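You operate a simulated robot arm through the tools that you are given. There is no shell and no other tool.

You run a simulated robot arm. Do the job below in one go: nothing can be reset, and whatever is moved stays where it is left.

JOB
Clear the stripper and brush the lint off its bed.
Fine: arm off, the red tube on the bench's red peg, the hand brush back in its place; the other tubes stay. Set down upright: hand brush. What is to be rubbed or washed off counts as gone when no trace of it is left.
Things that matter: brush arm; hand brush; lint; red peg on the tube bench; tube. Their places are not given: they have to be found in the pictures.

It is judged by the outcome, as a careful person would: the job done as asked, and still so three seconds after it is handed in. It fails if anything else is knocked over, pushed out of place, dropped, spilled or broken.

ROBOT AND FRAMES
A 6-joint arm with a two-finger gripper, fixed in place. Base frame: the origin is on the floor under the middle of its stand, x ahead of it, y to its left, z up; the work surface is at about z = 890. Readings come in mm, rad, newtons and seconds.
It reaches about 1637 mm from its shoulder. Its first joint turns from -2.897 to 2.897 rad. Payload 3.43 kg.
Tool frame: the origin (TCP) lies between the finger pads and is the grasp point; the fingertips stand 20 mm ahead of it; z points along the fingers, y is the line along which they close. The gripper opens to 190 mm; its body begins 248 mm behind the TCP.
Orientation is that of the tool frame in the base frame, as [roll, pitch, yaw] about the fixed x, y, z axes, in that order (R = Rz(yaw) Ry(pitch) Rx(roll)). With the fingers straight down and closing along the base's y, the tool's x points along the base's -x, its y along +y and its z along -z.

CONTROLS
- The arm moves only by the tool arm_command. Its argument "motion" is a list of rows, each a list of 7 numbers: the turn, a rotation vector about the base's x, y, z in rad, then the shift along the base's x, y, z in mm, then the gripper command, from -1 (fully open) to 1 (shut), values between in proportion. In form: [[ax, ay, az, dx, dy, dz, hand], ...]. A call has 1 to 20 rows; each row shifts and turns the commanded pose from where the row before left it. Each row takes 0.2 s and may step no farther than 50 mm and 0.15 rad from the row before; otherwise, or with a gripper value out of range, the whole call is refused. A pose out of reach is approached as far as the arm can. The call stops where the force on the tool passes 40 N (or 10 N more than at its start, if that is more) or the arm is blocked; 0.2 s more then pass. The fingers move at their own pace (about 45 mm/s each) and stop on an object; they squeeze with about 33 N. The grip force told is the motor's: it shows also when the fingers shut on nothing. Time passes only in rows, and 0.2 s behind the last, so rows that do not move let the fingers close. The reply holds the time, the measured pose of the TCP, the force on the tool along the base axes, the opening and the grip force, in the units named above and with some noise, with the torque about the TCP (base axes, N m) and any sound that the robot's microphone picked up.
- Cameras (640 x 400 px; columns grow to the right, rows downward): "scene" is fixed at [409.6, -647.7, 1525.4]; the picture's right is [0.57, 0.82, 0.00], its down [-0.75, 0.52, -0.42] and it looks along [-0.34, 0.24, 0.91] (base axes); focal length 214 px, centre (320, 200). "wrist" rides on the gripper at [70, -8, -288] in the tool frame; the picture's right is [0.12, 0.99, 0.00], its down [-0.96, 0.12, -0.25] and it looks along [-0.25, 0.03, 0.97] (tool axes); focal length 261 px, centre (320, 200).
- grab_frame(camera): a new picture of that camera. The clock stands still meanwhile.
- raise_lower(by): slides the trunk up (or, below 0, down) by that many mm; the arm rides with it, the base frame stays. It gives what a move gives, with no picture.
- point_at(camera, pixels): for up to 12 pixels [column, row] of the newest picture of that camera ("zoom" is the newest enlarged one), the place [x, y, z] in the base frame of the surface seen there, good to about 3 mm, but the place of the scene camera against the robot may be out by one fixed shift of up to 18 mm in any direction. The clock stands still meanwhile.
- close_up(camera, box): a new picture of the part [left, top, right, bottom] of that camera's present view, enlarged. The clock stands still meanwhile.
- job_done(): hands the job in; it is judged then, once.

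Unless the task says otherwise, let go and move clear before handing in.

The tools are called after "Emit:" by a JSON object that holds its "name" and its "arguments". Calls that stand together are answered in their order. arm_command: Moves the arm, as the interface text tells. Its arguments: {"type":"object","properties":{"motion":{"type":"array","items":{"type":"array","items":{"type":"number"}}}},"required":["motion"]} The other tools are called the same way: raise_lower (by) moves the trunk up or down; grab_frame (camera) takes a picture; point_at (camera, pixels) gives the place of the surface under pixels of a picture; close_up (camera, box) takes an enlarged picture of a part of a camera's view; job_done () hands the job in.

At the start:

```text
clock: 0.0
ee_pos: [573.2, 141.0, 1337.6]
tcp_rot: [3.141, 0.0, -3.141]
wrist_force: [-0.2, -0.7, 0.0]
moment: [0.01, 0.0, 0.03]
grip_width: 189.8
gripper_force: 0.1
trunk travel left (down, up): [-175.0, 65.0]
```

scene: 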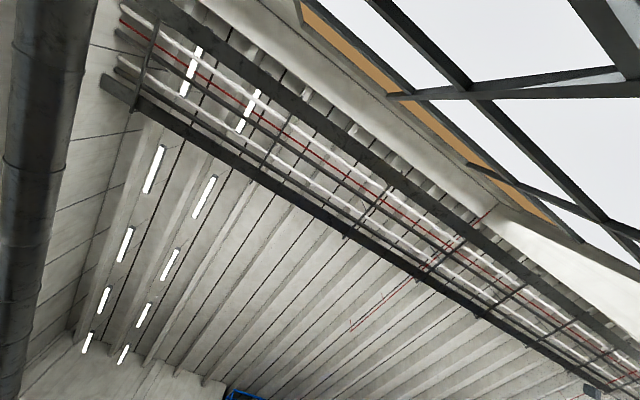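
wrist: 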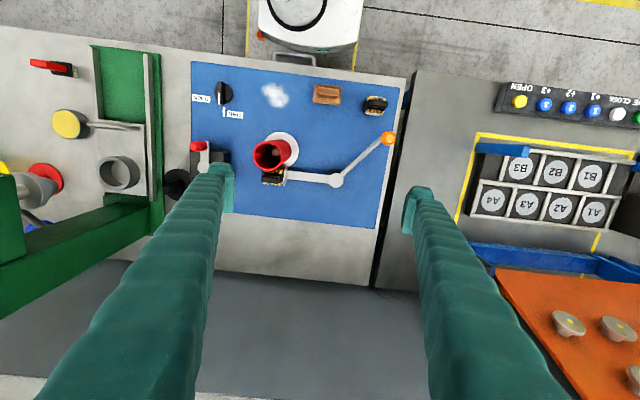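

The scene camera looks up at the ceiling and is of no use. The wrist picture shows a blue panel (about 190-405, 55-230) with a red tube at (270,152), a brush arm with an orange knob at (388,138), a white lint patch at (273,95) and a switch at (222,92), so I'll enlarge that area.

Emit:
{"name": "close_up", "arguments": {"camera": "wrist", "box": [180, 50, 420, 200]}}

Emit:
{"name": "grab_frame", "arguments": {"camera": "scene"}}

```text
2.67 times, centred on (300, 125) of wrist
```

zoom: 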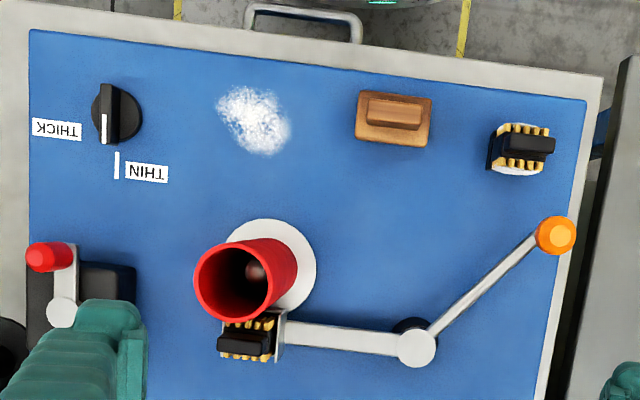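

```text
taken
```

scene: 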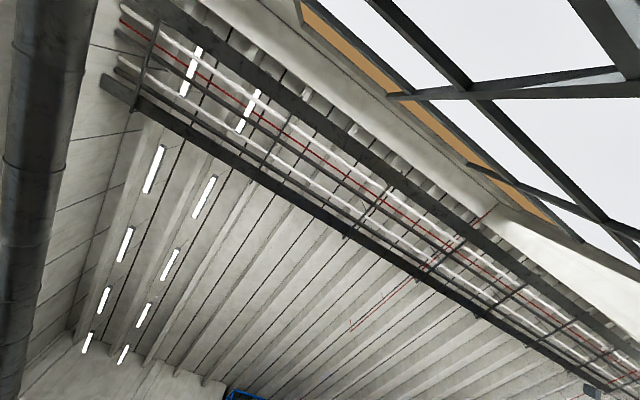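

The zoom shows the lint (255,120), a wooden block brush (395,118), a spare bristle head (520,148), the red tube on a spindle (245,280), and the brush arm pressing on it with its pivot at (417,345) and orange knob at (556,235). I'll measure these places.

Emit:
{"name": "point_at", "arguments": {"camera": "zoom", "pixels": [[255, 120], [395, 105], [365, 135], [520, 148], [556, 235], [417, 348], [340, 338], [245, 350], [245, 245], [300, 265], [118, 110], [400, 200]]}}

Emit:
{"name": "point_at", "arguments": {"camera": "wrist", "pixels": [[270, 160], [70, 125], [120, 173], [40, 190], [520, 102], [545, 190], [568, 322], [617, 328], [300, 20], [100, 80], [300, 250], [20, 250]]}}

Emit:
{"name": "close_up", "arguments": {"camera": "wrist", "box": [0, 40, 240, 260]}}

```text
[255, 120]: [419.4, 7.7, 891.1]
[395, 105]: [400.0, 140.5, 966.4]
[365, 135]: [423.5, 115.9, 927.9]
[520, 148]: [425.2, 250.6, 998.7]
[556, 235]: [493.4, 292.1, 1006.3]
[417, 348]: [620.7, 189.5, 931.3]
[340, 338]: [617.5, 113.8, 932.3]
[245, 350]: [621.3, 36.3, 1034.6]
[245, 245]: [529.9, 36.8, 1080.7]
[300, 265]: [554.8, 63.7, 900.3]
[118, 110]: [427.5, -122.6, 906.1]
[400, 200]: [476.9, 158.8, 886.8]
```

```text
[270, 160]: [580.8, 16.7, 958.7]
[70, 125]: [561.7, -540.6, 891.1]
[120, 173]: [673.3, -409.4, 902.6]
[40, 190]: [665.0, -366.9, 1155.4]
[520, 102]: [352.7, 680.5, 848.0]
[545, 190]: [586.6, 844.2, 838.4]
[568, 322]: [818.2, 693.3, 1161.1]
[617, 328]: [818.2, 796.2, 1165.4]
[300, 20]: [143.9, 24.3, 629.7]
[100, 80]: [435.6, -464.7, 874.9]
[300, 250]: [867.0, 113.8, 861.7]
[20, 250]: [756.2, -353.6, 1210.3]
```

```text
1.82 times, centred on (120, 150) of wrist
```

zoom: 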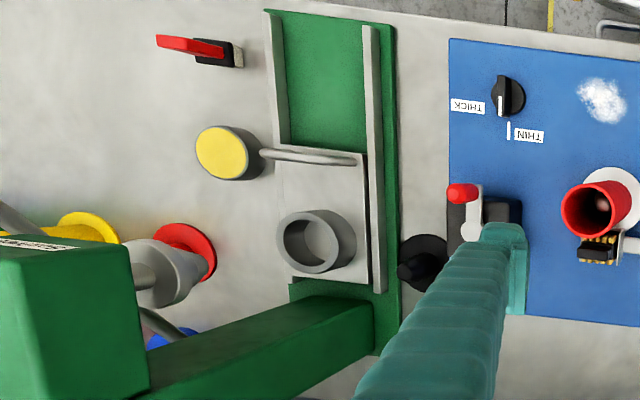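

The blue panel lies at about z=887, the tube rim is near z=1080, and coloured discs (yellow, red, blue) show at far left. To find the tube bench I'll raise the arm and look around.

Emit:
{"name": "arm_command", "arguments": {"motion": [[0, 0, 0, 0, 0, 50, -1], [0, 0, 0, 0, 0, 50, -1], [0, 0, 0, 0, 0, 50, -1], [0, 0, 0, 0, 0, 50, -1], [0, 0, 0, 0, -50, 0, -1], [0, 0, 0, 0, -50, 0, -1], [0, 0, 0, 0, -50, 0, -1], [0, 0, 0, 0, -50, 0, -1], [0, 0, 0, 0, -50, 0, -1], [0, 0, 0, 0, -50, 0, -1]]}}

Emit:
{"name": "grab_frame", "arguments": {"camera": "wrist"}}

```text
clock: 2.2
ee_pos: [572.9, -155.6, 1351.0]
tcp_rot: [-3.14, 0.005, 3.141]
wrist_force: [-0.9, 0.7, -1.4]
moment: [-0.19, -0.04, -0.03]
grip_width: 189.9
gripper_force: 0.0
out of reach, approached as far as the arm can: row 1, 2, 3, 4
trunk travel left (down, up): [-175.0, 65.0]
```

```text
taken
```

wrist: 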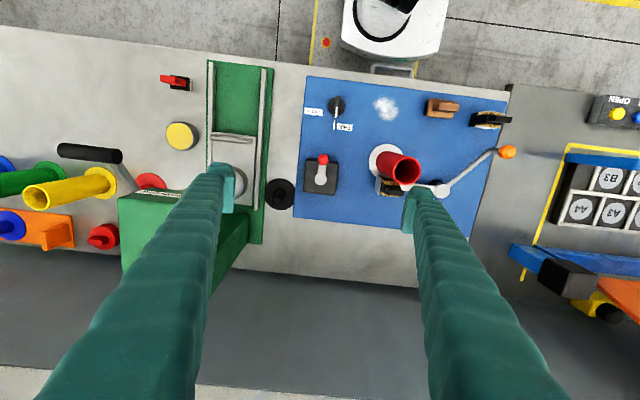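

The left side now shows standing tubes (yellow and green near (60,190)) and a red peg or knob near (103,235), which may be the tube bench. I'll raise the trunk and go farther left.

Emit:
{"name": "raise_lower", "arguments": {"by": 60}}

Emit:
{"name": "arm_command", "arguments": {"motion": [[0, 0, 0, 0, -50, 0, -1], [0, 0, 0, 0, -50, 0, -1], [0, 0, 0, 0, -50, 0, -1], [0, 0, 0, 0, -50, 0, -1], [0, 0, 0, 0, -50, 0, -1], [0, 0, 0, 0, -50, 0, -1]]}}

Emit:
{"name": "grab_frame", "arguments": {"camera": "wrist"}}

```text
clock: 3.2
ee_pos: [573.3, -155.8, 1411.8]
tcp_rot: [-3.139, 0.003, 3.14]
wrist_force: [0.5, 0.0, 0.1]
moment: [-0.01, 0.0, 0.03]
grip_width: 190.1
gripper_force: 0.1
trunk travel left (down, up): [-235.0, 5.0]
```

```text
clock: 4.6
ee_pos: [566.2, -451.6, 1380.9]
tcp_rot: [-3.134, 0.011, 3.14]
wrist_force: [-0.4, 0.2, 0.9]
moment: [-0.21, -0.01, -0.03]
grip_width: 190.0
gripper_force: 0.1
out of reach, approached as far as the arm can: row 3, 4, 5, 6
trunk travel left (down, up): [-235.0, 5.0]
```

```text
taken
```

wrist: 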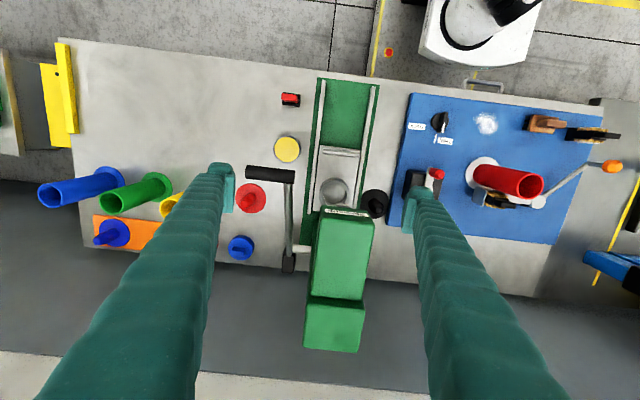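

Left of the green press I see a row of coloured discs with blue, green and yellow tubes standing on them and an empty red one at (250,197). Other blue and red knobs are partly hidden by the fingers, so I'll enlarge here and then shift the view.

Emit:
{"name": "close_up", "arguments": {"camera": "wrist", "box": [20, 130, 320, 290]}}

Emit:
{"name": "arm_command", "arguments": {"motion": [[0, 0, 0, 0, -50, 0, -1], [0, 0, 0, 0, -50, 0, -1], [0, 0, 0, 0, -50, 0, -1]]}}

Emit:
{"name": "grab_frame", "arguments": {"camera": "wrist"}}

```text
2.13 times, centred on (170, 210) of wrist
```

zoom: 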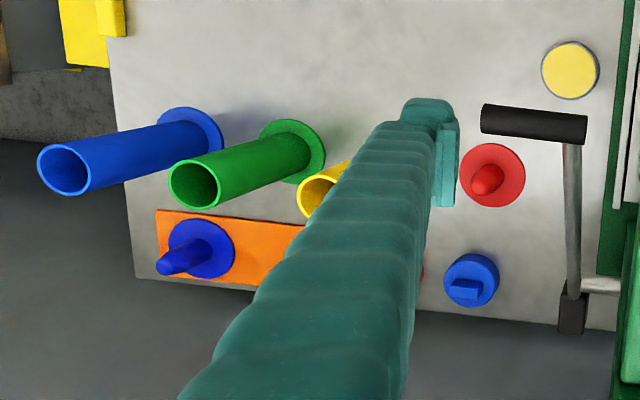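

```text
clock: 5.4
ee_pos: [554.1, -586.6, 1344.0]
tcp_rot: [-3.133, 0.011, 3.141]
wrist_force: [1.1, 0.1, 0.0]
moment: [-0.19, 0.06, 0.0]
grip_width: 190.1
gripper_force: 0.0
out of reach, approached as far as the arm can: row 1, 2, 3
trunk travel left (down, up): [-235.0, 5.0]
```

```text
taken
```

wrist: 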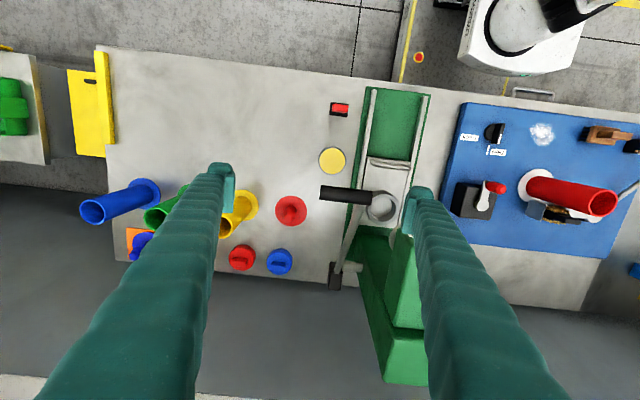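

The empty red peg on a red disc is at (291,211). The red and blue items at (241,258) and (279,262) look like knobs, so I'll zoom in and measure.

Emit:
{"name": "close_up", "arguments": {"camera": "wrist", "box": [200, 140, 380, 290]}}

Emit:
{"name": "point_at", "arguments": {"camera": "wrist", "pixels": [[291, 205], [278, 211], [304, 211], [290, 224], [290, 197], [241, 258], [279, 262], [343, 194], [338, 265], [332, 160], [225, 230], [290, 211]]}}

```text
2.67 times, centred on (290, 215) of wrist
```

zoom: 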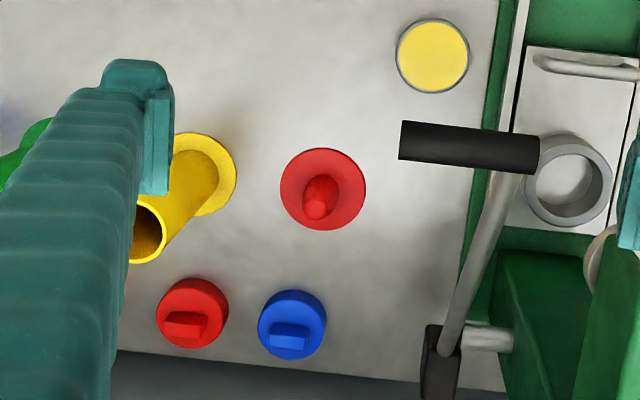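

```text
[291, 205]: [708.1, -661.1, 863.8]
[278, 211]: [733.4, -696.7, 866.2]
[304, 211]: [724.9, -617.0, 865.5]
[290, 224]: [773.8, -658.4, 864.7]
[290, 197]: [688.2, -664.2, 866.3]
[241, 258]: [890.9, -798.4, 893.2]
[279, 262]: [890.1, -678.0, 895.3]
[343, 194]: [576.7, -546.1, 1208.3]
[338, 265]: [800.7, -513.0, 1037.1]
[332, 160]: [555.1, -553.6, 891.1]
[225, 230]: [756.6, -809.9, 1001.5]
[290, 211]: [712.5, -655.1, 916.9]
```

The red peg stands on its disc at about (730,-657) with the bench near z=864, and the press handle (black grip near (577,-546,1208)) must be avoided. I'll return over the stripper and look at it from farther forward so that the objects lie clear of the fingers.

Emit:
{"name": "arm_command", "arguments": {"motion": [[0, 0, 0, 0, 50, 0, -1], [0, 0, 0, 0, 50, 0, -1], [0, 0, 0, 0, 50, 0, -1], [0, 0, 0, 0, 50, 0, -1], [0, 0, 0, 0, 50, 0, -1], [0, 0, 0, 0, 50, 0, -1], [0, 0, 0, 0, 50, 0, -1], [0, 0, 0, 0, 50, 0, -1], [0, 0, 0, 0, 50, 0, -1], [0, 0, 0, 0, 50, 0, -1], [0, 0, 0, 0, 50, 0, -1], [0, 0, 0, 0, 50, 0, -1], [0, 0, 0, 0, 50, 0, -1], [0, 0, 0, 0, 50, 0, -1], [0, 0, 0, 50, 0, 0, -1], [0, 0, 0, 50, 0, 0, -1], [0, 0, 0, 50, 0, 0, -1], [0, 0, 0, 50, 0, 0, -1]]}}

Emit:
{"name": "grab_frame", "arguments": {"camera": "wrist"}}

Emit:
{"name": "close_up", "arguments": {"camera": "wrist", "box": [180, 0, 420, 150]}}

```text
clock: 9.2
ee_pos: [754.1, 111.9, 1342.9]
tcp_rot: [-3.139, 0.007, 3.14]
wrist_force: [-0.7, -1.1, 0.7]
moment: [-0.01, -0.25, -0.03]
grip_width: 189.9
gripper_force: 0.0
trunk travel left (down, up): [-235.0, 5.0]
```

```text
taken
```

wrist: 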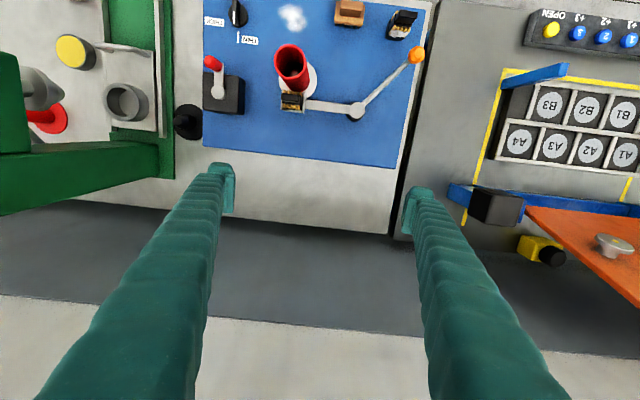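

```text
2.67 times, centred on (300, 75) of wrist
```

zoom: 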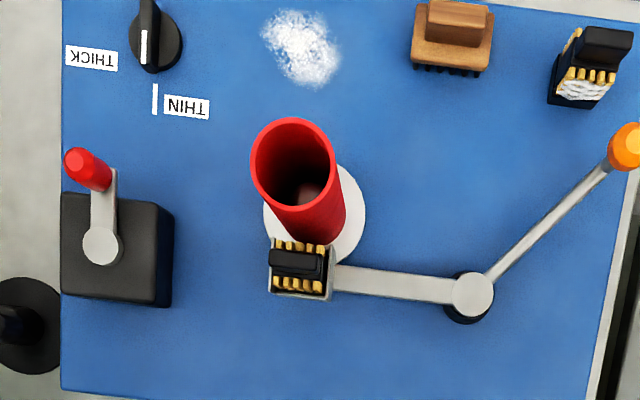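

The wooden block has black bristles underneath (zoom 450,40) and looks like the hand brush. The black and yellow item at (590,65) needs a closer look, so I'll go lower.

Emit:
{"name": "arm_command", "arguments": {"motion": [[0, 0, 0, -50, 40, -50, -1], [0, 0, 0, -50, 40, -50, -1], [0, 0, 0, 0, 20, -50, -1], [0, 0, 0, 0, 0, -40, -1]]}}

Emit:
{"name": "grab_frame", "arguments": {"camera": "wrist"}}

Emit:
{"name": "close_up", "arguments": {"camera": "wrist", "box": [260, 0, 420, 100]}}

```text
refused: row 1 steps farther than a row can; nothing moved
```

```text
taken
```

wrist: 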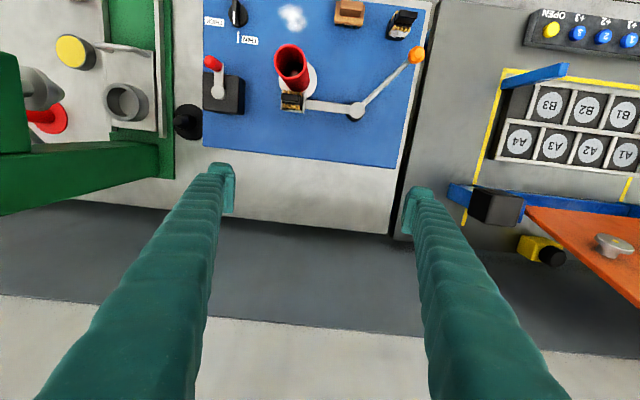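

```text
4.00 times, centred on (340, 50) of wrist
```

zoom: 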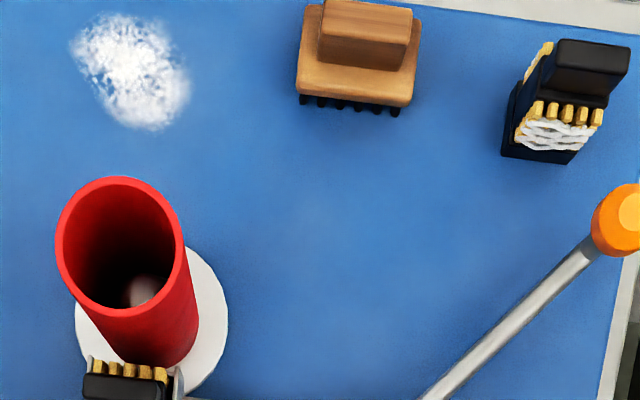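

The move was refused because the combined step was too long. The zoom confirms a wooden hand brush with black bristles at (357,50) and a separate black and yellow spare pad at (565,100), so I'll descend with smaller steps.

Emit:
{"name": "arm_command", "arguments": {"motion": [[0, 0, 0, -30, 30, -25, -1], [0, 0, 0, -30, 30, -25, -1], [0, 0, 0, -30, 30, -25, -1], [0, 0, 0, -20, 10, -40, -1], [0, 0, 0, 0, 0, -50, -1], [0, 0, 0, 0, 0, -30, -1]]}}

Emit:
{"name": "grab_frame", "arguments": {"camera": "wrist"}}

Emit:
{"name": "close_up", "arguments": {"camera": "wrist", "box": [220, 0, 540, 200]}}

```text
clock: 10.6
ee_pos: [642.6, 215.6, 1145.3]
tcp_rot: [-3.141, 0.006, -3.141]
wrist_force: [-0.2, 0.5, 0.3]
moment: [0.03, -0.03, -0.02]
grip_width: 190.1
gripper_force: 0.0
trunk travel left (down, up): [-235.0, 5.0]
```

```text
taken
```

wrist: 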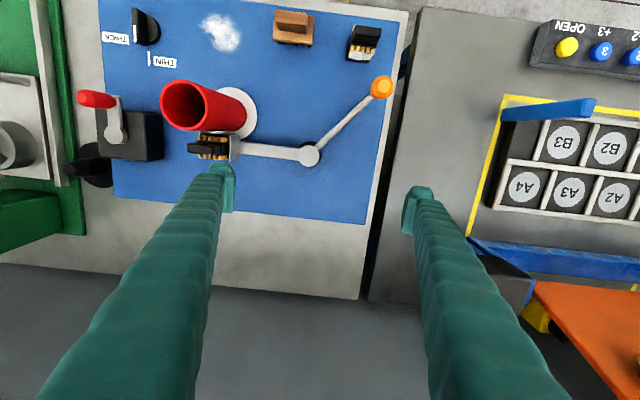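

```text
2.00 times, centred on (380, 100) of wrist
```

zoom: 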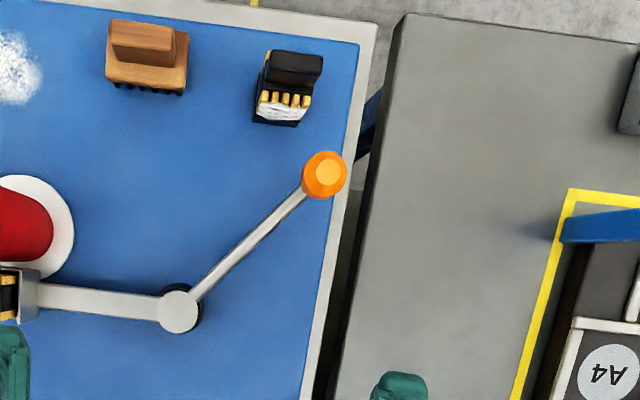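

Emit:
{"name": "point_at", "arguments": {"camera": "zoom", "pixels": [[325, 170], [325, 192], [300, 200], [240, 265], [178, 312], [192, 290], [100, 300], [297, 62], [285, 100], [150, 35], [115, 75], [180, 80]]}}

Emit:
{"name": "point_at", "arguments": {"camera": "wrist", "pixels": [[180, 90], [160, 105], [215, 100], [190, 128], [210, 138], [240, 90], [255, 115], [240, 140], [215, 130], [222, 33], [207, 20], [238, 45]]}}

Emit:
{"name": "close_up", "arguments": {"camera": "wrist", "box": [140, 60, 300, 180]}}

```text
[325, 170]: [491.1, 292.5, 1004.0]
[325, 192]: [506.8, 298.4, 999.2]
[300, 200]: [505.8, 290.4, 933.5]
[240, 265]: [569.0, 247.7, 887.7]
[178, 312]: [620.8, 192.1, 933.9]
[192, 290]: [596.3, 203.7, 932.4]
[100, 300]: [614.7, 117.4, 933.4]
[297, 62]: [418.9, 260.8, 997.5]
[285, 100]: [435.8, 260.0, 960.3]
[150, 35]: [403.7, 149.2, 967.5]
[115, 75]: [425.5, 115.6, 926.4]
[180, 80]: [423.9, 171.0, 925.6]
```

```text
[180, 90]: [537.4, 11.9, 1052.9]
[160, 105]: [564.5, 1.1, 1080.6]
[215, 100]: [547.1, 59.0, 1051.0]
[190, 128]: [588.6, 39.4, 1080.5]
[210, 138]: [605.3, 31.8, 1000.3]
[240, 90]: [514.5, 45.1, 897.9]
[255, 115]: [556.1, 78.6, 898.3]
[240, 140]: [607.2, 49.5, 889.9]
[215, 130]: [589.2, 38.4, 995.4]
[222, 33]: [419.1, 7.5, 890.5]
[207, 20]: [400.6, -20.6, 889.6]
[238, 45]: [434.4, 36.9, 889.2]
```

```text
3.33 times, centred on (220, 120) of wrist
```

zoom: 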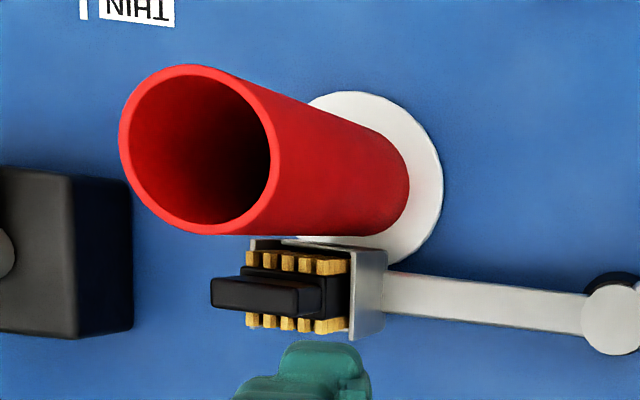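

The tube rim is at z≈1080, the knob is near (492,292,1004) on the lever (z≈933), and the pivot is at (621,191). The arm must swing so its head moves toward +x, so the knob moves toward -x/-y. I'll measure the knob, spare pad and hand brush extents before pushing.

Emit:
{"name": "close_up", "arguments": {"camera": "wrist", "box": [260, 0, 420, 120]}}

Emit:
{"name": "point_at", "arguments": {"camera": "wrist", "pixels": [[381, 78], [370, 88], [381, 98], [392, 90], [382, 87], [348, 60], [362, 60], [375, 55], [355, 64], [380, 38], [350, 45], [300, 46]]}}

```text
3.33 times, centred on (340, 60) of wrist
```

zoom: 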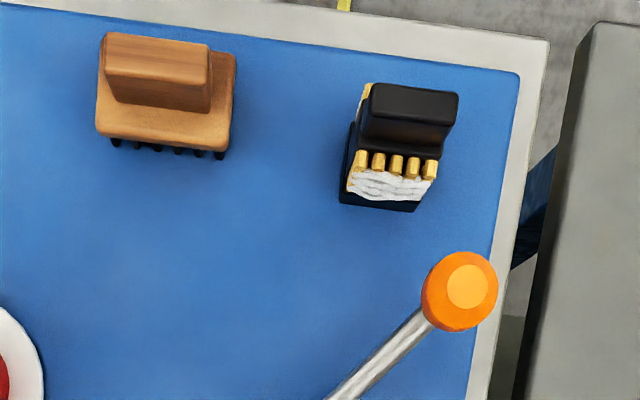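

```text
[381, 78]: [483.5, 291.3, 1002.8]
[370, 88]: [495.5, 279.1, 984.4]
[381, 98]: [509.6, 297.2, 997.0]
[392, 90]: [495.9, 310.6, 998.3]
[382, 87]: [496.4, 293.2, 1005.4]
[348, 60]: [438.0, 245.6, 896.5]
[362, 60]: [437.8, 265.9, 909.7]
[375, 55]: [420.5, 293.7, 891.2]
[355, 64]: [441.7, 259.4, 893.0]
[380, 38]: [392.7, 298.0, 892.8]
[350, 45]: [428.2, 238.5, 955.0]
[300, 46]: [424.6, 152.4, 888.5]
```

The spare pad's foot ends at x≈442 and the knob (centre ≈(496,293), radius ≈18) sweeps just past it. I'll push the knob from behind with closed fingers kept inside its swing radius, so first I turn the tool 0.89 rad, close and go above the start point.

Emit:
{"name": "arm_command", "arguments": {"motion": [[0, 0, 0.148, -16, 19, 0, 1], [0, 0, 0.148, -16, 19, 0, 1], [0, 0, 0.148, -16, 19, 0, 1], [0, 0, 0.148, -16, 19, 0, 1], [0, 0, 0.148, -15, 18, 0, 1], [0, 0, 0.148, -14, 17, 0, 1], [0, 0, 0, 0, 0, -15, 1], [0, 0, 0, 0, 0, -15, 1], [0, 0, 0, 0, 0, -10, 1], [0, 0, 0, 0, 0, 0, 1], [0, 0, 0, 0, 0, 0, 1], [0, 0, 0, 0, 0, 0, 1]]}}

Emit:
{"name": "grab_frame", "arguments": {"camera": "wrist"}}

```text
clock: 13.2
ee_pos: [549.7, 323.4, 1106.5]
tcp_rot: [-3.141, 0.006, -2.254]
wrist_force: [-0.3, 0.1, -0.3]
moment: [0.02, 0.02, 0.0]
grip_width: 0.0
gripper_force: 33.3
trunk travel left (down, up): [-235.0, 5.0]
```

```text
taken
```

wrist: 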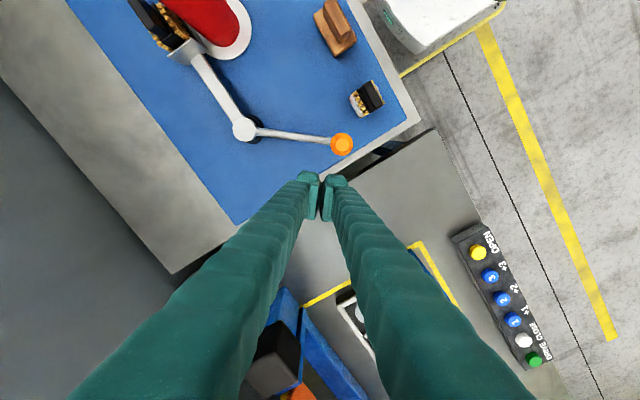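

The closed fingertips at (322,190) are behind the orange knob at (342,143) with nothing beneath them. I'll descend to knob height.

Emit:
{"name": "arm_command", "arguments": {"motion": [[0, 0, 0, 0, 0, -40, 1], [0, 0, 0, 0, 0, -40, 1], [0, 0, 0, 0, 0, -30, 1]]}}

Emit:
{"name": "grab_frame", "arguments": {"camera": "wrist"}}

```text
clock: 14.0
ee_pos: [549.5, 322.0, 997.6]
tcp_rot: [3.141, 0.005, -2.255]
wrist_force: [0.2, 0.2, 0.2]
moment: [0.01, -0.05, -0.01]
grip_width: 0.1
gripper_force: 33.4
trunk travel left (down, up): [-235.0, 5.0]
```

```text
taken
```

wrist: 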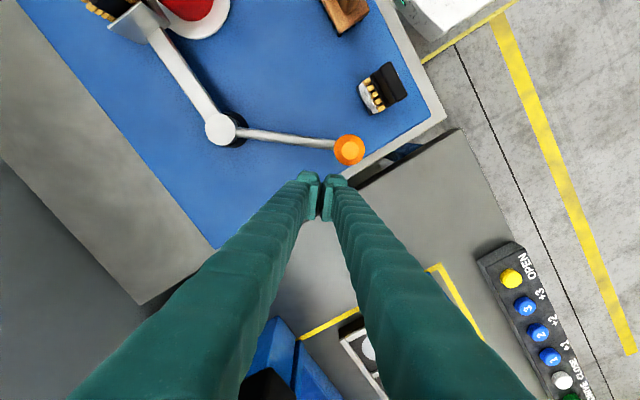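

The fingertips are level with the knob at (348,150), about 20 mm behind it. I'll push it in an arc about the pivot (621,192), turning the tool with it.

Emit:
{"name": "arm_command", "arguments": {"motion": [[0, 0, 0.1, -12.6, -7.8, 0, 1], [0, 0, 0.1, -11.8, -9.0, 0, 1], [0, 0, 0.1, -10.8, -10.1, 0, 1], [0, 0, 0.1, -9.8, -11.1, 0, 1]]}}

Emit:
{"name": "grab_frame", "arguments": {"camera": "wrist"}}

```text
clock: 15.0
ee_pos: [505.6, 285.9, 996.1]
tcp_rot: [-3.139, 0.005, -1.854]
wrist_force: [0.0, 0.3, 0.4]
moment: [-0.07, 0.02, -0.02]
grip_width: 0.0
gripper_force: 33.0
trunk travel left (down, up): [-235.0, 5.0]
```

```text
taken
```

wrist: 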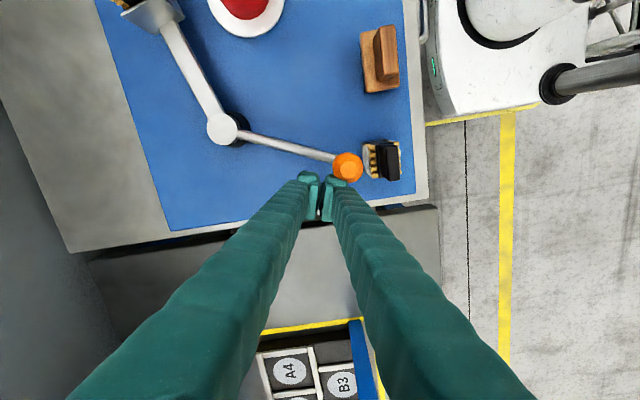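

The arm is turning freely, and the knob at (348,167) is now close to the spare pad at (380,160). I'll check the gap before going on.

Emit:
{"name": "close_up", "arguments": {"camera": "wrist", "box": [300, 110, 420, 210]}}

Emit:
{"name": "point_at", "arguments": {"camera": "wrist", "pixels": [[348, 166], [362, 160], [365, 150], [371, 176], [383, 160], [370, 160], [220, 128], [340, 178]]}}

```text
4.00 times, centred on (360, 160) of wrist
```

zoom: 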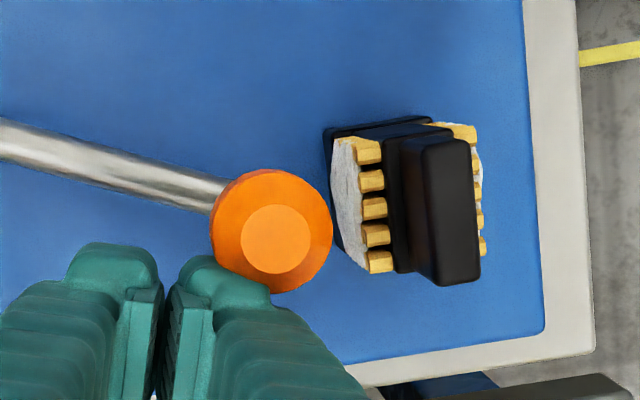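

```text
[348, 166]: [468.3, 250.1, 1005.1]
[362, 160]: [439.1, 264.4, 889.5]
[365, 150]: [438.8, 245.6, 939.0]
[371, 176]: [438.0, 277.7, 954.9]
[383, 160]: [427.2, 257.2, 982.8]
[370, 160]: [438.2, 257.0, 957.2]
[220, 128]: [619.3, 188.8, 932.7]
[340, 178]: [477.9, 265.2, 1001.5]
```

The knob centre is near (470,252) and clears the pad face (x≈438) by about 10 mm, with the fingertips above its bristles. I'll carry on along the arc.

Emit:
{"name": "arm_command", "arguments": {"motion": [[0, 0, 0.1, -8.6, -12.1, 0, 1], [0, 0, 0.1, -7.3, -12.9, 0, 1], [0, 0, 0.1, -6.1, -13.5, 0, 1]]}}

Emit:
{"name": "grab_frame", "arguments": {"camera": "wrist"}}

```text
clock: 15.8
ee_pos: [482.2, 246.8, 994.4]
tcp_rot: [-3.139, 0.007, -1.553]
wrist_force: [0.0, 0.9, -0.3]
moment: [-0.06, 0.02, 0.03]
grip_width: 0.0
gripper_force: 32.7
trunk travel left (down, up): [-235.0, 5.0]
```

```text
taken
```

wrist: 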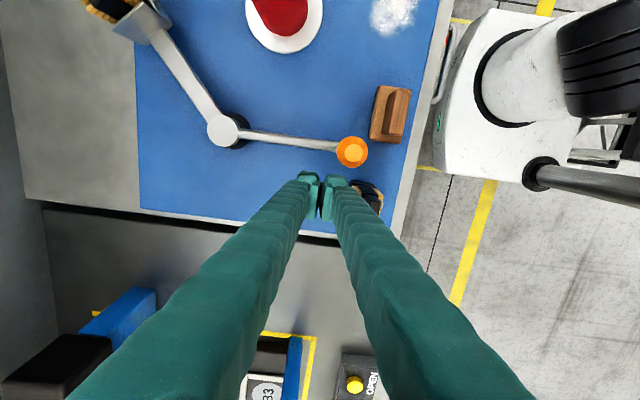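

The knob at (351,152) has moved ahead of the fingers by itself, so the arm may have swung to its off stop. I'll measure it.

Emit:
{"name": "point_at", "arguments": {"camera": "wrist", "pixels": [[351, 152], [221, 128], [150, 35], [160, 25], [110, 8], [280, 30], [372, 130], [395, 110], [365, 185]]}}

Emit:
{"name": "close_up", "arguments": {"camera": "wrist", "box": [60, 0, 460, 220]}}

```text
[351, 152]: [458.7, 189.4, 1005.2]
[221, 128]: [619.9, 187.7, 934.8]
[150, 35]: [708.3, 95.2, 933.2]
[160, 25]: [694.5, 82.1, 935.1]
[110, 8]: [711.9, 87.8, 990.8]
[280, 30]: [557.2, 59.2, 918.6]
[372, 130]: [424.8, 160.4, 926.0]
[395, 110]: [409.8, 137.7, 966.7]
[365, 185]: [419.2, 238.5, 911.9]
```

```text
1.60 times, centred on (260, 110) of wrist
```

zoom: 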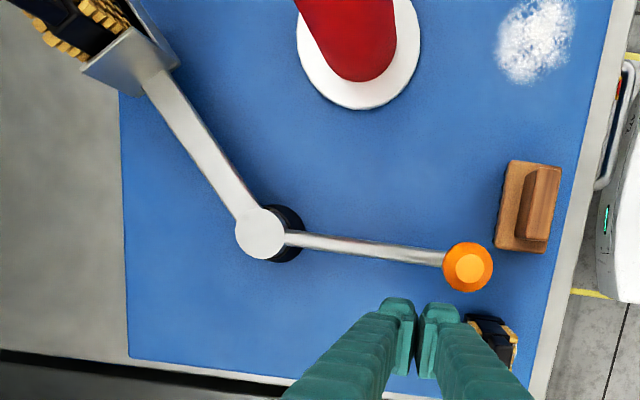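

The knob now rests at (459,189) and the brush head has swung to about (712,88), well clear of the tube. I'll lift straight up, open the hand and move above the tube with the fingers closing along x.

Emit:
{"name": "arm_command", "arguments": {"motion": [[0, 0, 0, 0, 0, 40, 1], [0, 0, 0, 0, 0, 50, 1], [0, 0, 0, 0, 0, 50, 1], [0, 0, 0, 0, 0, 50, 1], [0, 0, 0, 0, 0, 40, -0.2], [0, 0, 0, 15, -42, 0, -0.2], [0, 0, 0, 15, -42, 0, -0.2], [0, 0, 0, 15, -42, 0, -0.2], [0, 0, 0, 15, -42, 0, -0.2], [0, 0, 0, 15, -42, 0, -0.2]]}}

Emit:
{"name": "grab_frame", "arguments": {"camera": "wrist"}}

```text
clock: 18.0
ee_pos: [560.0, 38.8, 1225.3]
tcp_rot: [-3.14, 0.004, -1.553]
wrist_force: [-0.6, 0.2, -0.6]
moment: [-0.13, -0.09, 0.0]
grip_width: 114.1
gripper_force: 0.1
trunk travel left (down, up): [-235.0, 5.0]
```

```text
taken
```

wrist: 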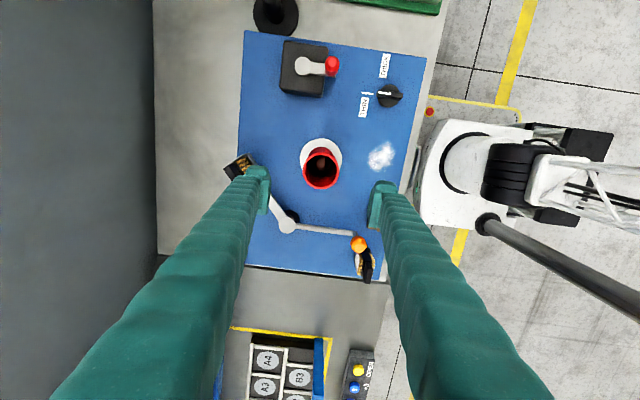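

The tube rim is at about (321,168) between the fingers. I'll measure the rim and check where the knob and brush head rest.

Emit:
{"name": "close_up", "arguments": {"camera": "wrist", "box": [220, 120, 400, 290]}}

Emit:
{"name": "point_at", "arguments": {"camera": "wrist", "pixels": [[360, 243], [286, 223], [365, 265], [321, 151], [304, 168], [338, 168], [321, 186], [321, 165], [245, 163], [300, 62], [320, 66], [331, 66]]}}

```text
2.35 times, centred on (310, 205) of wrist
```

zoom: 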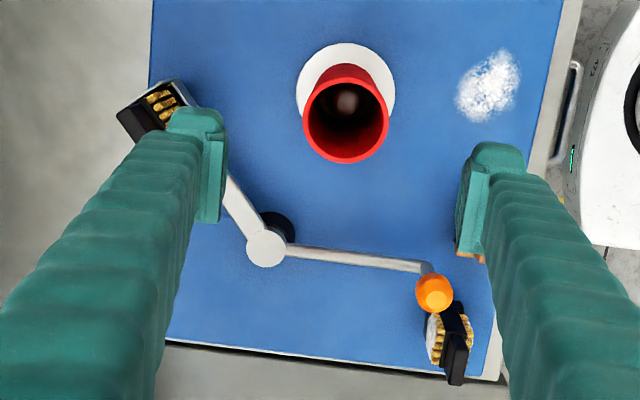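

```text
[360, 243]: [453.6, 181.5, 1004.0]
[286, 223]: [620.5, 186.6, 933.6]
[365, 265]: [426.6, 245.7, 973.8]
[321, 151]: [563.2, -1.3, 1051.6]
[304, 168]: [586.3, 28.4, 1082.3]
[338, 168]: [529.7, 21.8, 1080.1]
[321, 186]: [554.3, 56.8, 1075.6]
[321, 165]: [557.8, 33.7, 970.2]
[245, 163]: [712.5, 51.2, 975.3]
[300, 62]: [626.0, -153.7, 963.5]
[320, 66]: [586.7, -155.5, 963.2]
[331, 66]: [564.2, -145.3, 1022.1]
```

The rim centre works out to about (558.5,30) with radius ≈31, the spindle inside ends near z=970, and the knob stays at (455,182) in its off position. I'll descend over the tube and close on it.

Emit:
{"name": "arm_command", "arguments": {"motion": [[0, 0, 0, -1.5, -8, -20, -0.2], [0, 0, 0, 0, 0, -45, -0.2], [0, 0, 0, 0, 0, -45, -0.2], [0, 0, 0, 0, 0, -45, -0.2], [0, 0, 0, 0, 0, -35, -0.2], [0, 0, 0, 0, 0, 0, 1], [0, 0, 0, 0, 0, 0, 1], [0, 0, 0, 0, 0, 0, 1], [0, 0, 0, 0, 0, 0, 1], [0, 0, 0, 0, 0, 0, 1], [0, 0, 0, 0, 0, 0, 1]]}}

Emit:
{"name": "grab_frame", "arguments": {"camera": "wrist"}}

```text
clock: 20.4
ee_pos: [558.2, 29.7, 1037.1]
tcp_rot: [-3.14, 0.006, -1.554]
wrist_force: [0.6, 0.3, -0.3]
moment: [0.02, -0.02, 0.03]
grip_width: 60.7
gripper_force: 33.2
trunk travel left (down, up): [-235.0, 5.0]
```

```text
taken
```

wrist: 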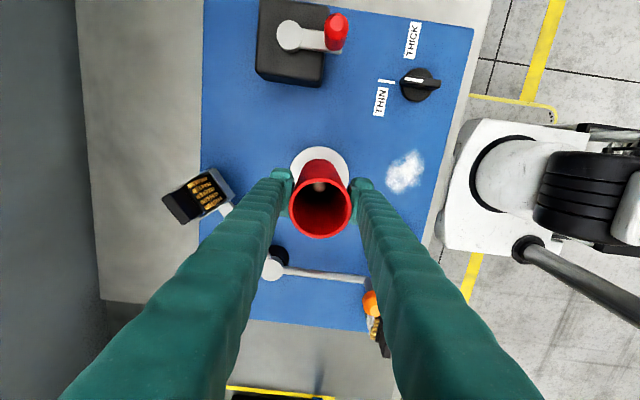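

The fingers stopped at 60.7 mm on the tube with no side load. I'll lift it straight up off the spindle.

Emit:
{"name": "arm_command", "arguments": {"motion": [[0, 0, 0, 0, 0, 20, 1], [0, 0, 0, 0, 0, 30, 1], [0, 0, 0, 0, 0, 40, 1], [0, 0, 0, 0, 0, 40, 1], [0, 0, 0, 0, 0, 40, 1], [0, 0, 0, 0, 0, 40, 1], [0, 0, 0, 0, 0, 30, 1]]}}

Emit:
{"name": "grab_frame", "arguments": {"camera": "wrist"}}

```text
clock: 22.0
ee_pos: [559.6, 32.2, 1275.2]
tcp_rot: [3.141, 0.005, -1.554]
wrist_force: [0.3, 0.9, -0.4]
moment: [0.03, 0.01, -0.01]
grip_width: 60.4
gripper_force: 33.1
trunk travel left (down, up): [-235.0, 5.0]
```

```text
taken
```

wrist: 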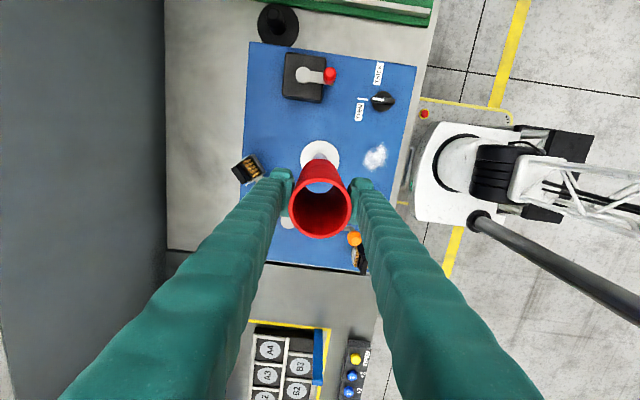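

The tube hangs securely (width 60.4) with its bottom near z=1138. I'll carry it round on the near side (x≈400), well away from the press and its handle, toward the bench.

Emit:
{"name": "arm_command", "arguments": {"motion": [[0, 0, 0, -39, -28, 0, 1], [0, 0, 0, -39, -28, 0, 1], [0, 0, 0, -39, -28, 0, 1], [0, 0, 0, -39, -28, 0, 1], [0, 0, 0, 0, -45, 0, 1], [0, 0, 0, 0, -45, 0, 1], [0, 0, 0, 0, -45, 0, 1], [0, 0, 0, 0, -45, 0, 1], [0, 0, 0, 0, -45, 0, 1], [0, 0, 0, 0, -45, 0, 1]]}}

Emit:
{"name": "grab_frame", "arguments": {"camera": "wrist"}}

```text
clock: 24.2
ee_pos: [400.3, -352.7, 1273.5]
tcp_rot: [-3.14, 0.004, -1.553]
wrist_force: [-0.3, 1.1, -0.4]
moment: [-0.26, -0.13, -0.02]
grip_width: 60.7
gripper_force: 32.8
trunk travel left (down, up): [-235.0, 5.0]
```

```text
taken
```

wrist: 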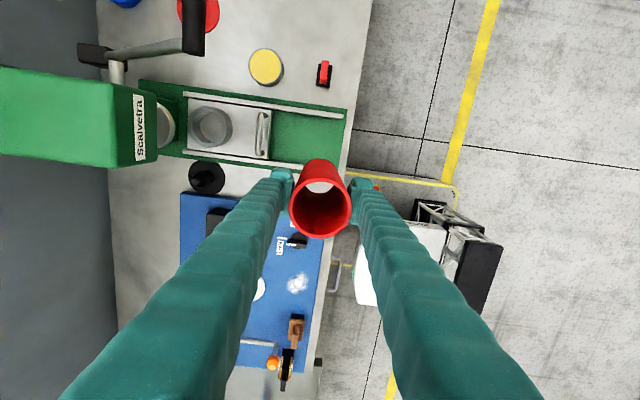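

The press head is at (80,115) and its black handle grip at (193,25), both on the far side. I'll measure them, then carry on toward the bench.

Emit:
{"name": "point_at", "arguments": {"camera": "wrist", "pixels": [[193, 8], [193, 45], [203, 30], [183, 30], [150, 90], [155, 150], [100, 100], [95, 55], [115, 70], [265, 65], [150, 45]]}}

Emit:
{"name": "arm_command", "arguments": {"motion": [[0, 0, 0, 0, -45, 0, 1], [0, 0, 0, 0, -45, 0, 1], [0, 0, 0, 0, -45, 0, 1], [0, 0, 0, 0, -45, 0, 1], [0, 0, 0, 0, -45, 0, 1], [0, 0, 0, 0, -45, 0, 1], [0, 0, 0, 0, -45, 0, 1], [0, 0, 0, 0, -45, 0, 1]]}}

Emit:
{"name": "grab_frame", "arguments": {"camera": "wrist"}}

```text
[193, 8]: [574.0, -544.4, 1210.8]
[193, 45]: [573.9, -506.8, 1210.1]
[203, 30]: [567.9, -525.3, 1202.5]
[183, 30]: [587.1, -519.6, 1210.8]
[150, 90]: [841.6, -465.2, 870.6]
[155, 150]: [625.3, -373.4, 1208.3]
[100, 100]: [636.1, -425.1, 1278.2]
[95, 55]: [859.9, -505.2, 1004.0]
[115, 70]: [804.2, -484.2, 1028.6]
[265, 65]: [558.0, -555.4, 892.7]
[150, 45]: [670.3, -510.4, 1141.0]
```

```text
clock: 26.0
ee_pos: [401.0, -711.5, 1276.5]
tcp_rot: [-3.141, 0.002, -1.554]
wrist_force: [-0.5, 0.6, -0.1]
moment: [-0.19, -0.05, 0.02]
grip_width: 60.7
gripper_force: 32.5
trunk travel left (down, up): [-235.0, 5.0]
```

```text
taken
```

wrist: 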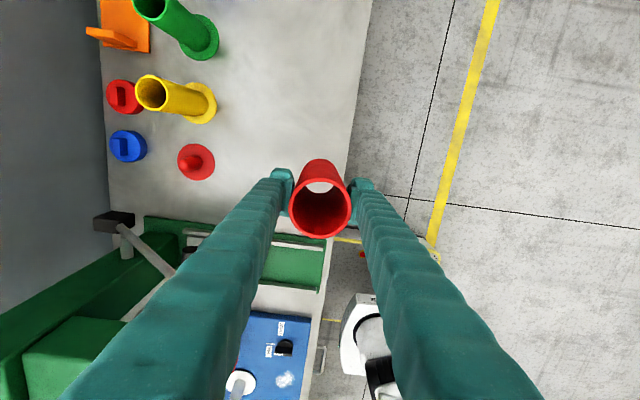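

The red peg on its red disc is at (196,161), with the yellow tube next to it (180,98). I'll measure the peg precisely from here.

Emit:
{"name": "close_up", "arguments": {"camera": "wrist", "box": [100, 60, 260, 200]}}

Emit:
{"name": "point_at", "arguments": {"camera": "wrist", "pixels": [[197, 145], [197, 178], [179, 162], [214, 162], [190, 161], [195, 161], [202, 160], [155, 92], [200, 122], [213, 105], [205, 38]]}}

```text
2.86 times, centred on (180, 130) of wrist
```

zoom: 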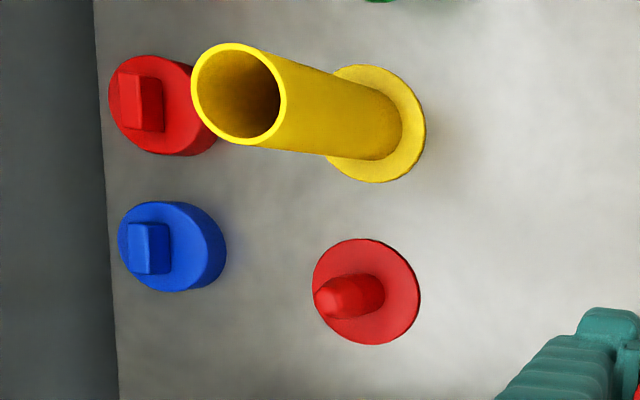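

```text
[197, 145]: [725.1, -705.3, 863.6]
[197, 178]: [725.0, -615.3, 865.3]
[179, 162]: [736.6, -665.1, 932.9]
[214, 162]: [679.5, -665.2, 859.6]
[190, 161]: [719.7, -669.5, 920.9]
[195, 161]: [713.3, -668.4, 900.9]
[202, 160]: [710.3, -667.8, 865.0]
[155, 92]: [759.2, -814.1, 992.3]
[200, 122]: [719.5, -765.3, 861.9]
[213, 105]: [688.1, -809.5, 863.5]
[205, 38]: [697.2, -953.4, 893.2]
```

The red disc centre comes out near (728,-658) with a tapered peg about 70 mm tall. I'll move nearer at y≈-700, keeping clear of the handle end (y≈-590), and measure again.

Emit:
{"name": "arm_command", "arguments": {"motion": [[0, 0, 0, 40, 0, -5, 1], [0, 0, 0, 40, 0, -5, 1], [0, 0, 0, 40, 0, -5, 1], [0, 0, 0, 40, 0, -5, 1], [0, 0, 0, 40, 0, -5, 1], [0, 0, 0, 20, 0, -5, 1]]}}

Emit:
{"name": "grab_frame", "arguments": {"camera": "wrist"}}

Emit:
{"name": "close_up", "arguments": {"camera": "wrist", "box": [200, 60, 360, 200]}}

```text
clock: 27.4
ee_pos: [620.4, -712.7, 1243.8]
tcp_rot: [-3.136, 0.002, -1.553]
wrist_force: [0.1, 0.7, -0.8]
moment: [0.06, 0.0, 0.0]
grip_width: 60.6
gripper_force: 32.8
trunk travel left (down, up): [-235.0, 5.0]
```

```text
taken
```

wrist: 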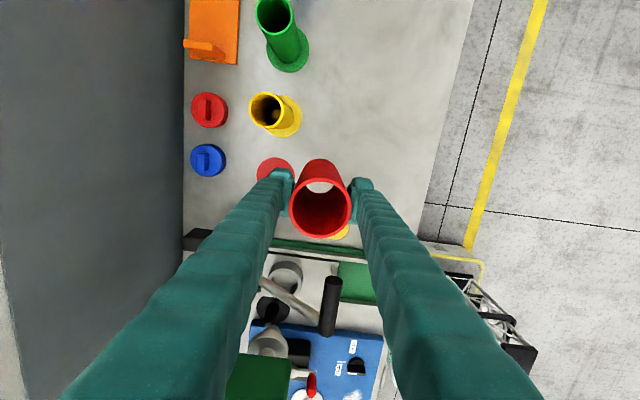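

```text
2.86 times, centred on (280, 130) of wrist
```

zoom: 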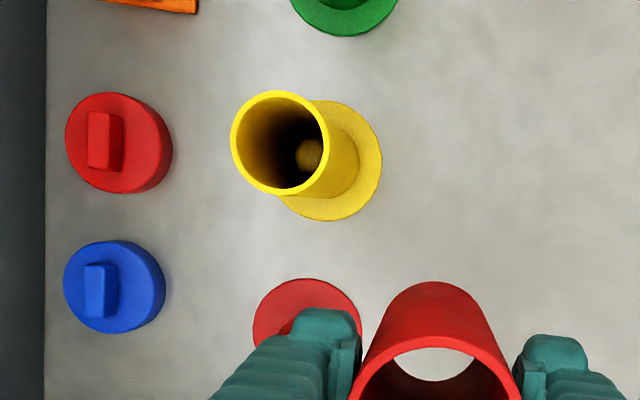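

The left finger hides the peg, so I'll go round to (728,-620), where the peg appears above the tube in the picture. I'll stay above the yellow tube's top (≈1047).

Emit:
{"name": "arm_command", "arguments": {"motion": [[0, 0, 0, 36, 0, -8, 1], [0, 0, 0, 36, 0, -8, 1], [0, 0, 0, 36, 30, -8, 1], [0, 0, 0, 0, 31, 0, 1], [0, 0, 0, 0, 31, 0, 1]]}}

Emit:
{"name": "grab_frame", "arguments": {"camera": "wrist"}}

Emit:
{"name": "close_up", "arguments": {"camera": "wrist", "box": [240, 60, 400, 200]}}

```text
clock: 28.6
ee_pos: [718.6, -608.4, 1206.9]
tcp_rot: [3.141, 0.006, -1.551]
wrist_force: [0.5, -1.0, -1.1]
moment: [0.13, 0.06, -0.02]
grip_width: 60.6
gripper_force: 33.2
out of reach, approached as far as the arm can: row 1, 2
trunk travel left (down, up): [-235.0, 5.0]
```

```text
taken
```

wrist: 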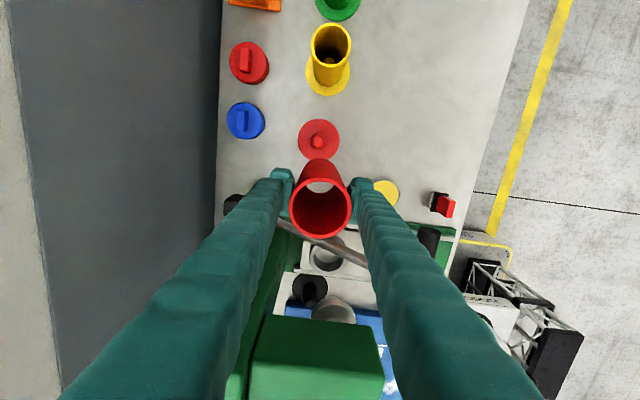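

```text
2.86 times, centred on (320, 130) of wrist
```

zoom: 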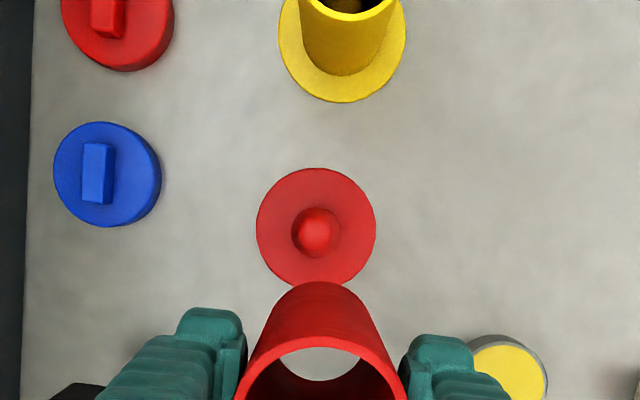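

Now the red disc and peg are in full view at zoom (316,230). I'll measure their places.

Emit:
{"name": "point_at", "arguments": {"camera": "zoom", "pixels": [[317, 232], [297, 232], [338, 232], [317, 212], [317, 252], [265, 226], [368, 226], [316, 174], [316, 278], [316, 195], [343, 65], [345, 98]]}}

```text
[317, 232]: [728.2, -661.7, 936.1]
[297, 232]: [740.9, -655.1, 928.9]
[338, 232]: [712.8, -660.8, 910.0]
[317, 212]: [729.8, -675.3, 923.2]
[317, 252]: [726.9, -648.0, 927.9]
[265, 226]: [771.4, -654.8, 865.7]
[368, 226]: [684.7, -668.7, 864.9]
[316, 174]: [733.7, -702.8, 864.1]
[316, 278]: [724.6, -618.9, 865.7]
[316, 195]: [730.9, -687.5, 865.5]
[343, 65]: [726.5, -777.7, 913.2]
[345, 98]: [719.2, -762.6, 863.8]
```

The peg's axis is at about (728,-661) and its top at z≈936. I'll bring the tube over it and come down a little before checking alignment.

Emit:
{"name": "arm_command", "arguments": {"motion": [[0, 0, 0, 4, -26, -15, 1], [0, 0, 0, 5, -27, -25, 1], [0, 0, 0, 0, 0, -20, 1], [0, 0, 0, 0, 0, 0, 1]]}}

Emit:
{"name": "grab_frame", "arguments": {"camera": "wrist"}}

Emit:
{"name": "close_up", "arguments": {"camera": "wrist", "box": [260, 90, 380, 250]}}

```text
clock: 29.6
ee_pos: [728.3, -662.4, 1148.4]
tcp_rot: [-3.141, 0.005, -1.554]
wrist_force: [0.4, 0.2, 0.1]
moment: [-0.01, 0.02, -0.05]
grip_width: 60.4
gripper_force: 32.9
trunk travel left (down, up): [-235.0, 5.0]
```

```text
taken
```

wrist: 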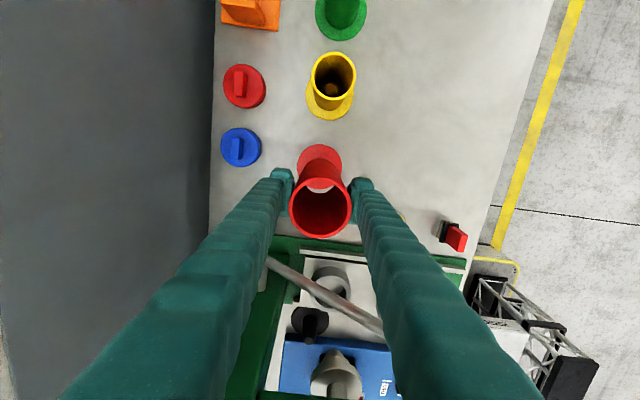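

```text
2.50 times, centred on (320, 170) of wrist
```

zoom: 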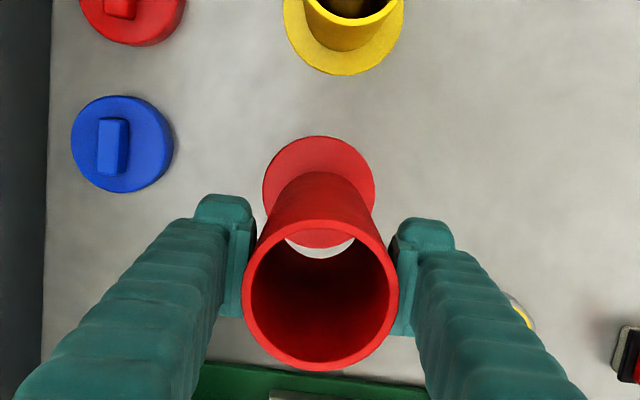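

The tube is centred over the peg (TCP 728.3,-662.4 against the peg at 728,-661). I'll lower it onto the peg, slowing near the end.

Emit:
{"name": "arm_command", "arguments": {"motion": [[0, 0, 0, 0, 1, -30, 1], [0, 0, 0, 0, 0, -30, 1], [0, 0, 0, 0, 0, -30, 1], [0, 0, 0, 0, 0, -25, 1], [0, 0, 0, 0, 0, -15, 1], [0, 0, 0, 0, 0, -8, 1], [0, 0, 0, 0, 0, -4, 1], [0, 0, 0, 0, 0, 0, 1]]}}

Emit:
{"name": "grab_frame", "arguments": {"camera": "wrist"}}

```text
clock: 31.4
ee_pos: [729.9, -663.4, 1005.0]
tcp_rot: [-3.14, 0.006, -1.552]
wrist_force: [0.0, -0.1, -1.1]
moment: [0.02, 0.01, -0.04]
grip_width: 60.8
gripper_force: 32.8
trunk travel left (down, up): [-235.0, 5.0]
```

```text
taken
```

wrist: 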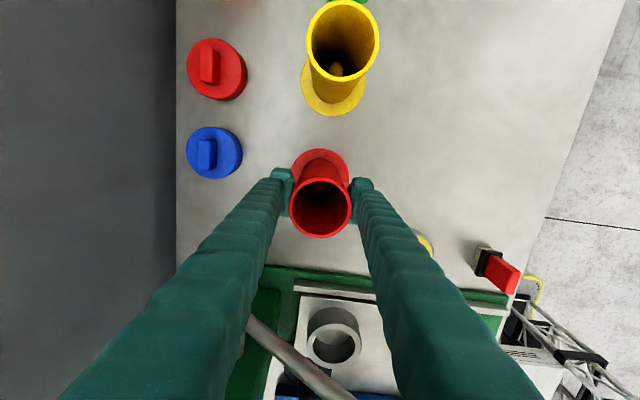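

At z=1005 there is still no contact force, so I'll creep down a few millimetres until it seats.

Emit:
{"name": "arm_command", "arguments": {"motion": [[0, 0, 0, 0, 0.5, -1, 1], [0, 0, 0, 0, 0.5, -1, 1], [0, 0, 0, 0, 0, -1, 1], [0, 0, 0, 0, 0, 0, 1]]}}

```text
clock: 32.4
ee_pos: [729.8, -662.5, 1000.7]
tcp_rot: [3.141, 0.006, -1.553]
wrist_force: [0.1, 0.4, -0.9]
moment: [0.02, 0.02, 0.0]
grip_width: 60.4
gripper_force: 33.1
trunk travel left (down, up): [-235.0, 5.0]
```

Still no contact at z=1000.7, so I'll creep further down while watching the force.

Emit:
{"name": "arm_command", "arguments": {"motion": [[0, 0, 0, 0, 0, -1, 1], [0, 0, 0, 0, 0, -1, 1], [0, 0, 0, 0, 0, 0, 1]]}}

Emit:
{"name": "close_up", "arguments": {"camera": "wrist", "box": [260, 120, 380, 250]}}

Emit:
{"name": "point_at", "arguments": {"camera": "wrist", "pixels": [[320, 158], [298, 175], [320, 176], [320, 238], [292, 208], [350, 208]]}}

```text
clock: 33.2
ee_pos: [729.4, -662.4, 1000.3]
tcp_rot: [-3.138, 0.003, -1.553]
wrist_force: [2.0, -3.2, 17.0]
moment: [-0.12, 0.05, 0.01]
grip_width: 60.3
gripper_force: 32.9
trunk travel left (down, up): [-235.0, 5.0]
```

```text
3.08 times, centred on (320, 185) of wrist
```

zoom: 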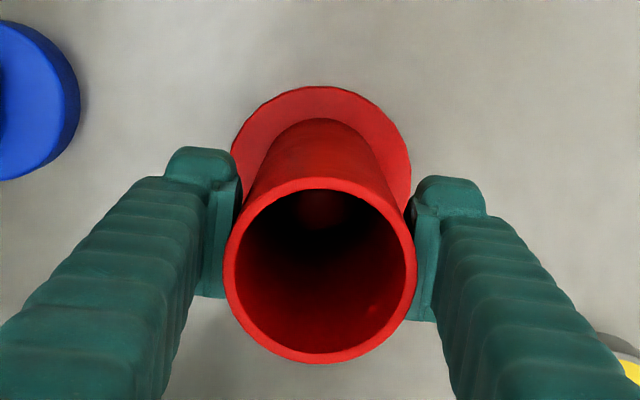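

```text
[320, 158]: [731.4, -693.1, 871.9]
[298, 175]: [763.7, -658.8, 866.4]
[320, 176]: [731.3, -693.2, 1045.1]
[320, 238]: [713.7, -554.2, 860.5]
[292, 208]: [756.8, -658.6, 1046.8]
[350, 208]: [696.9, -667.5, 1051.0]
```

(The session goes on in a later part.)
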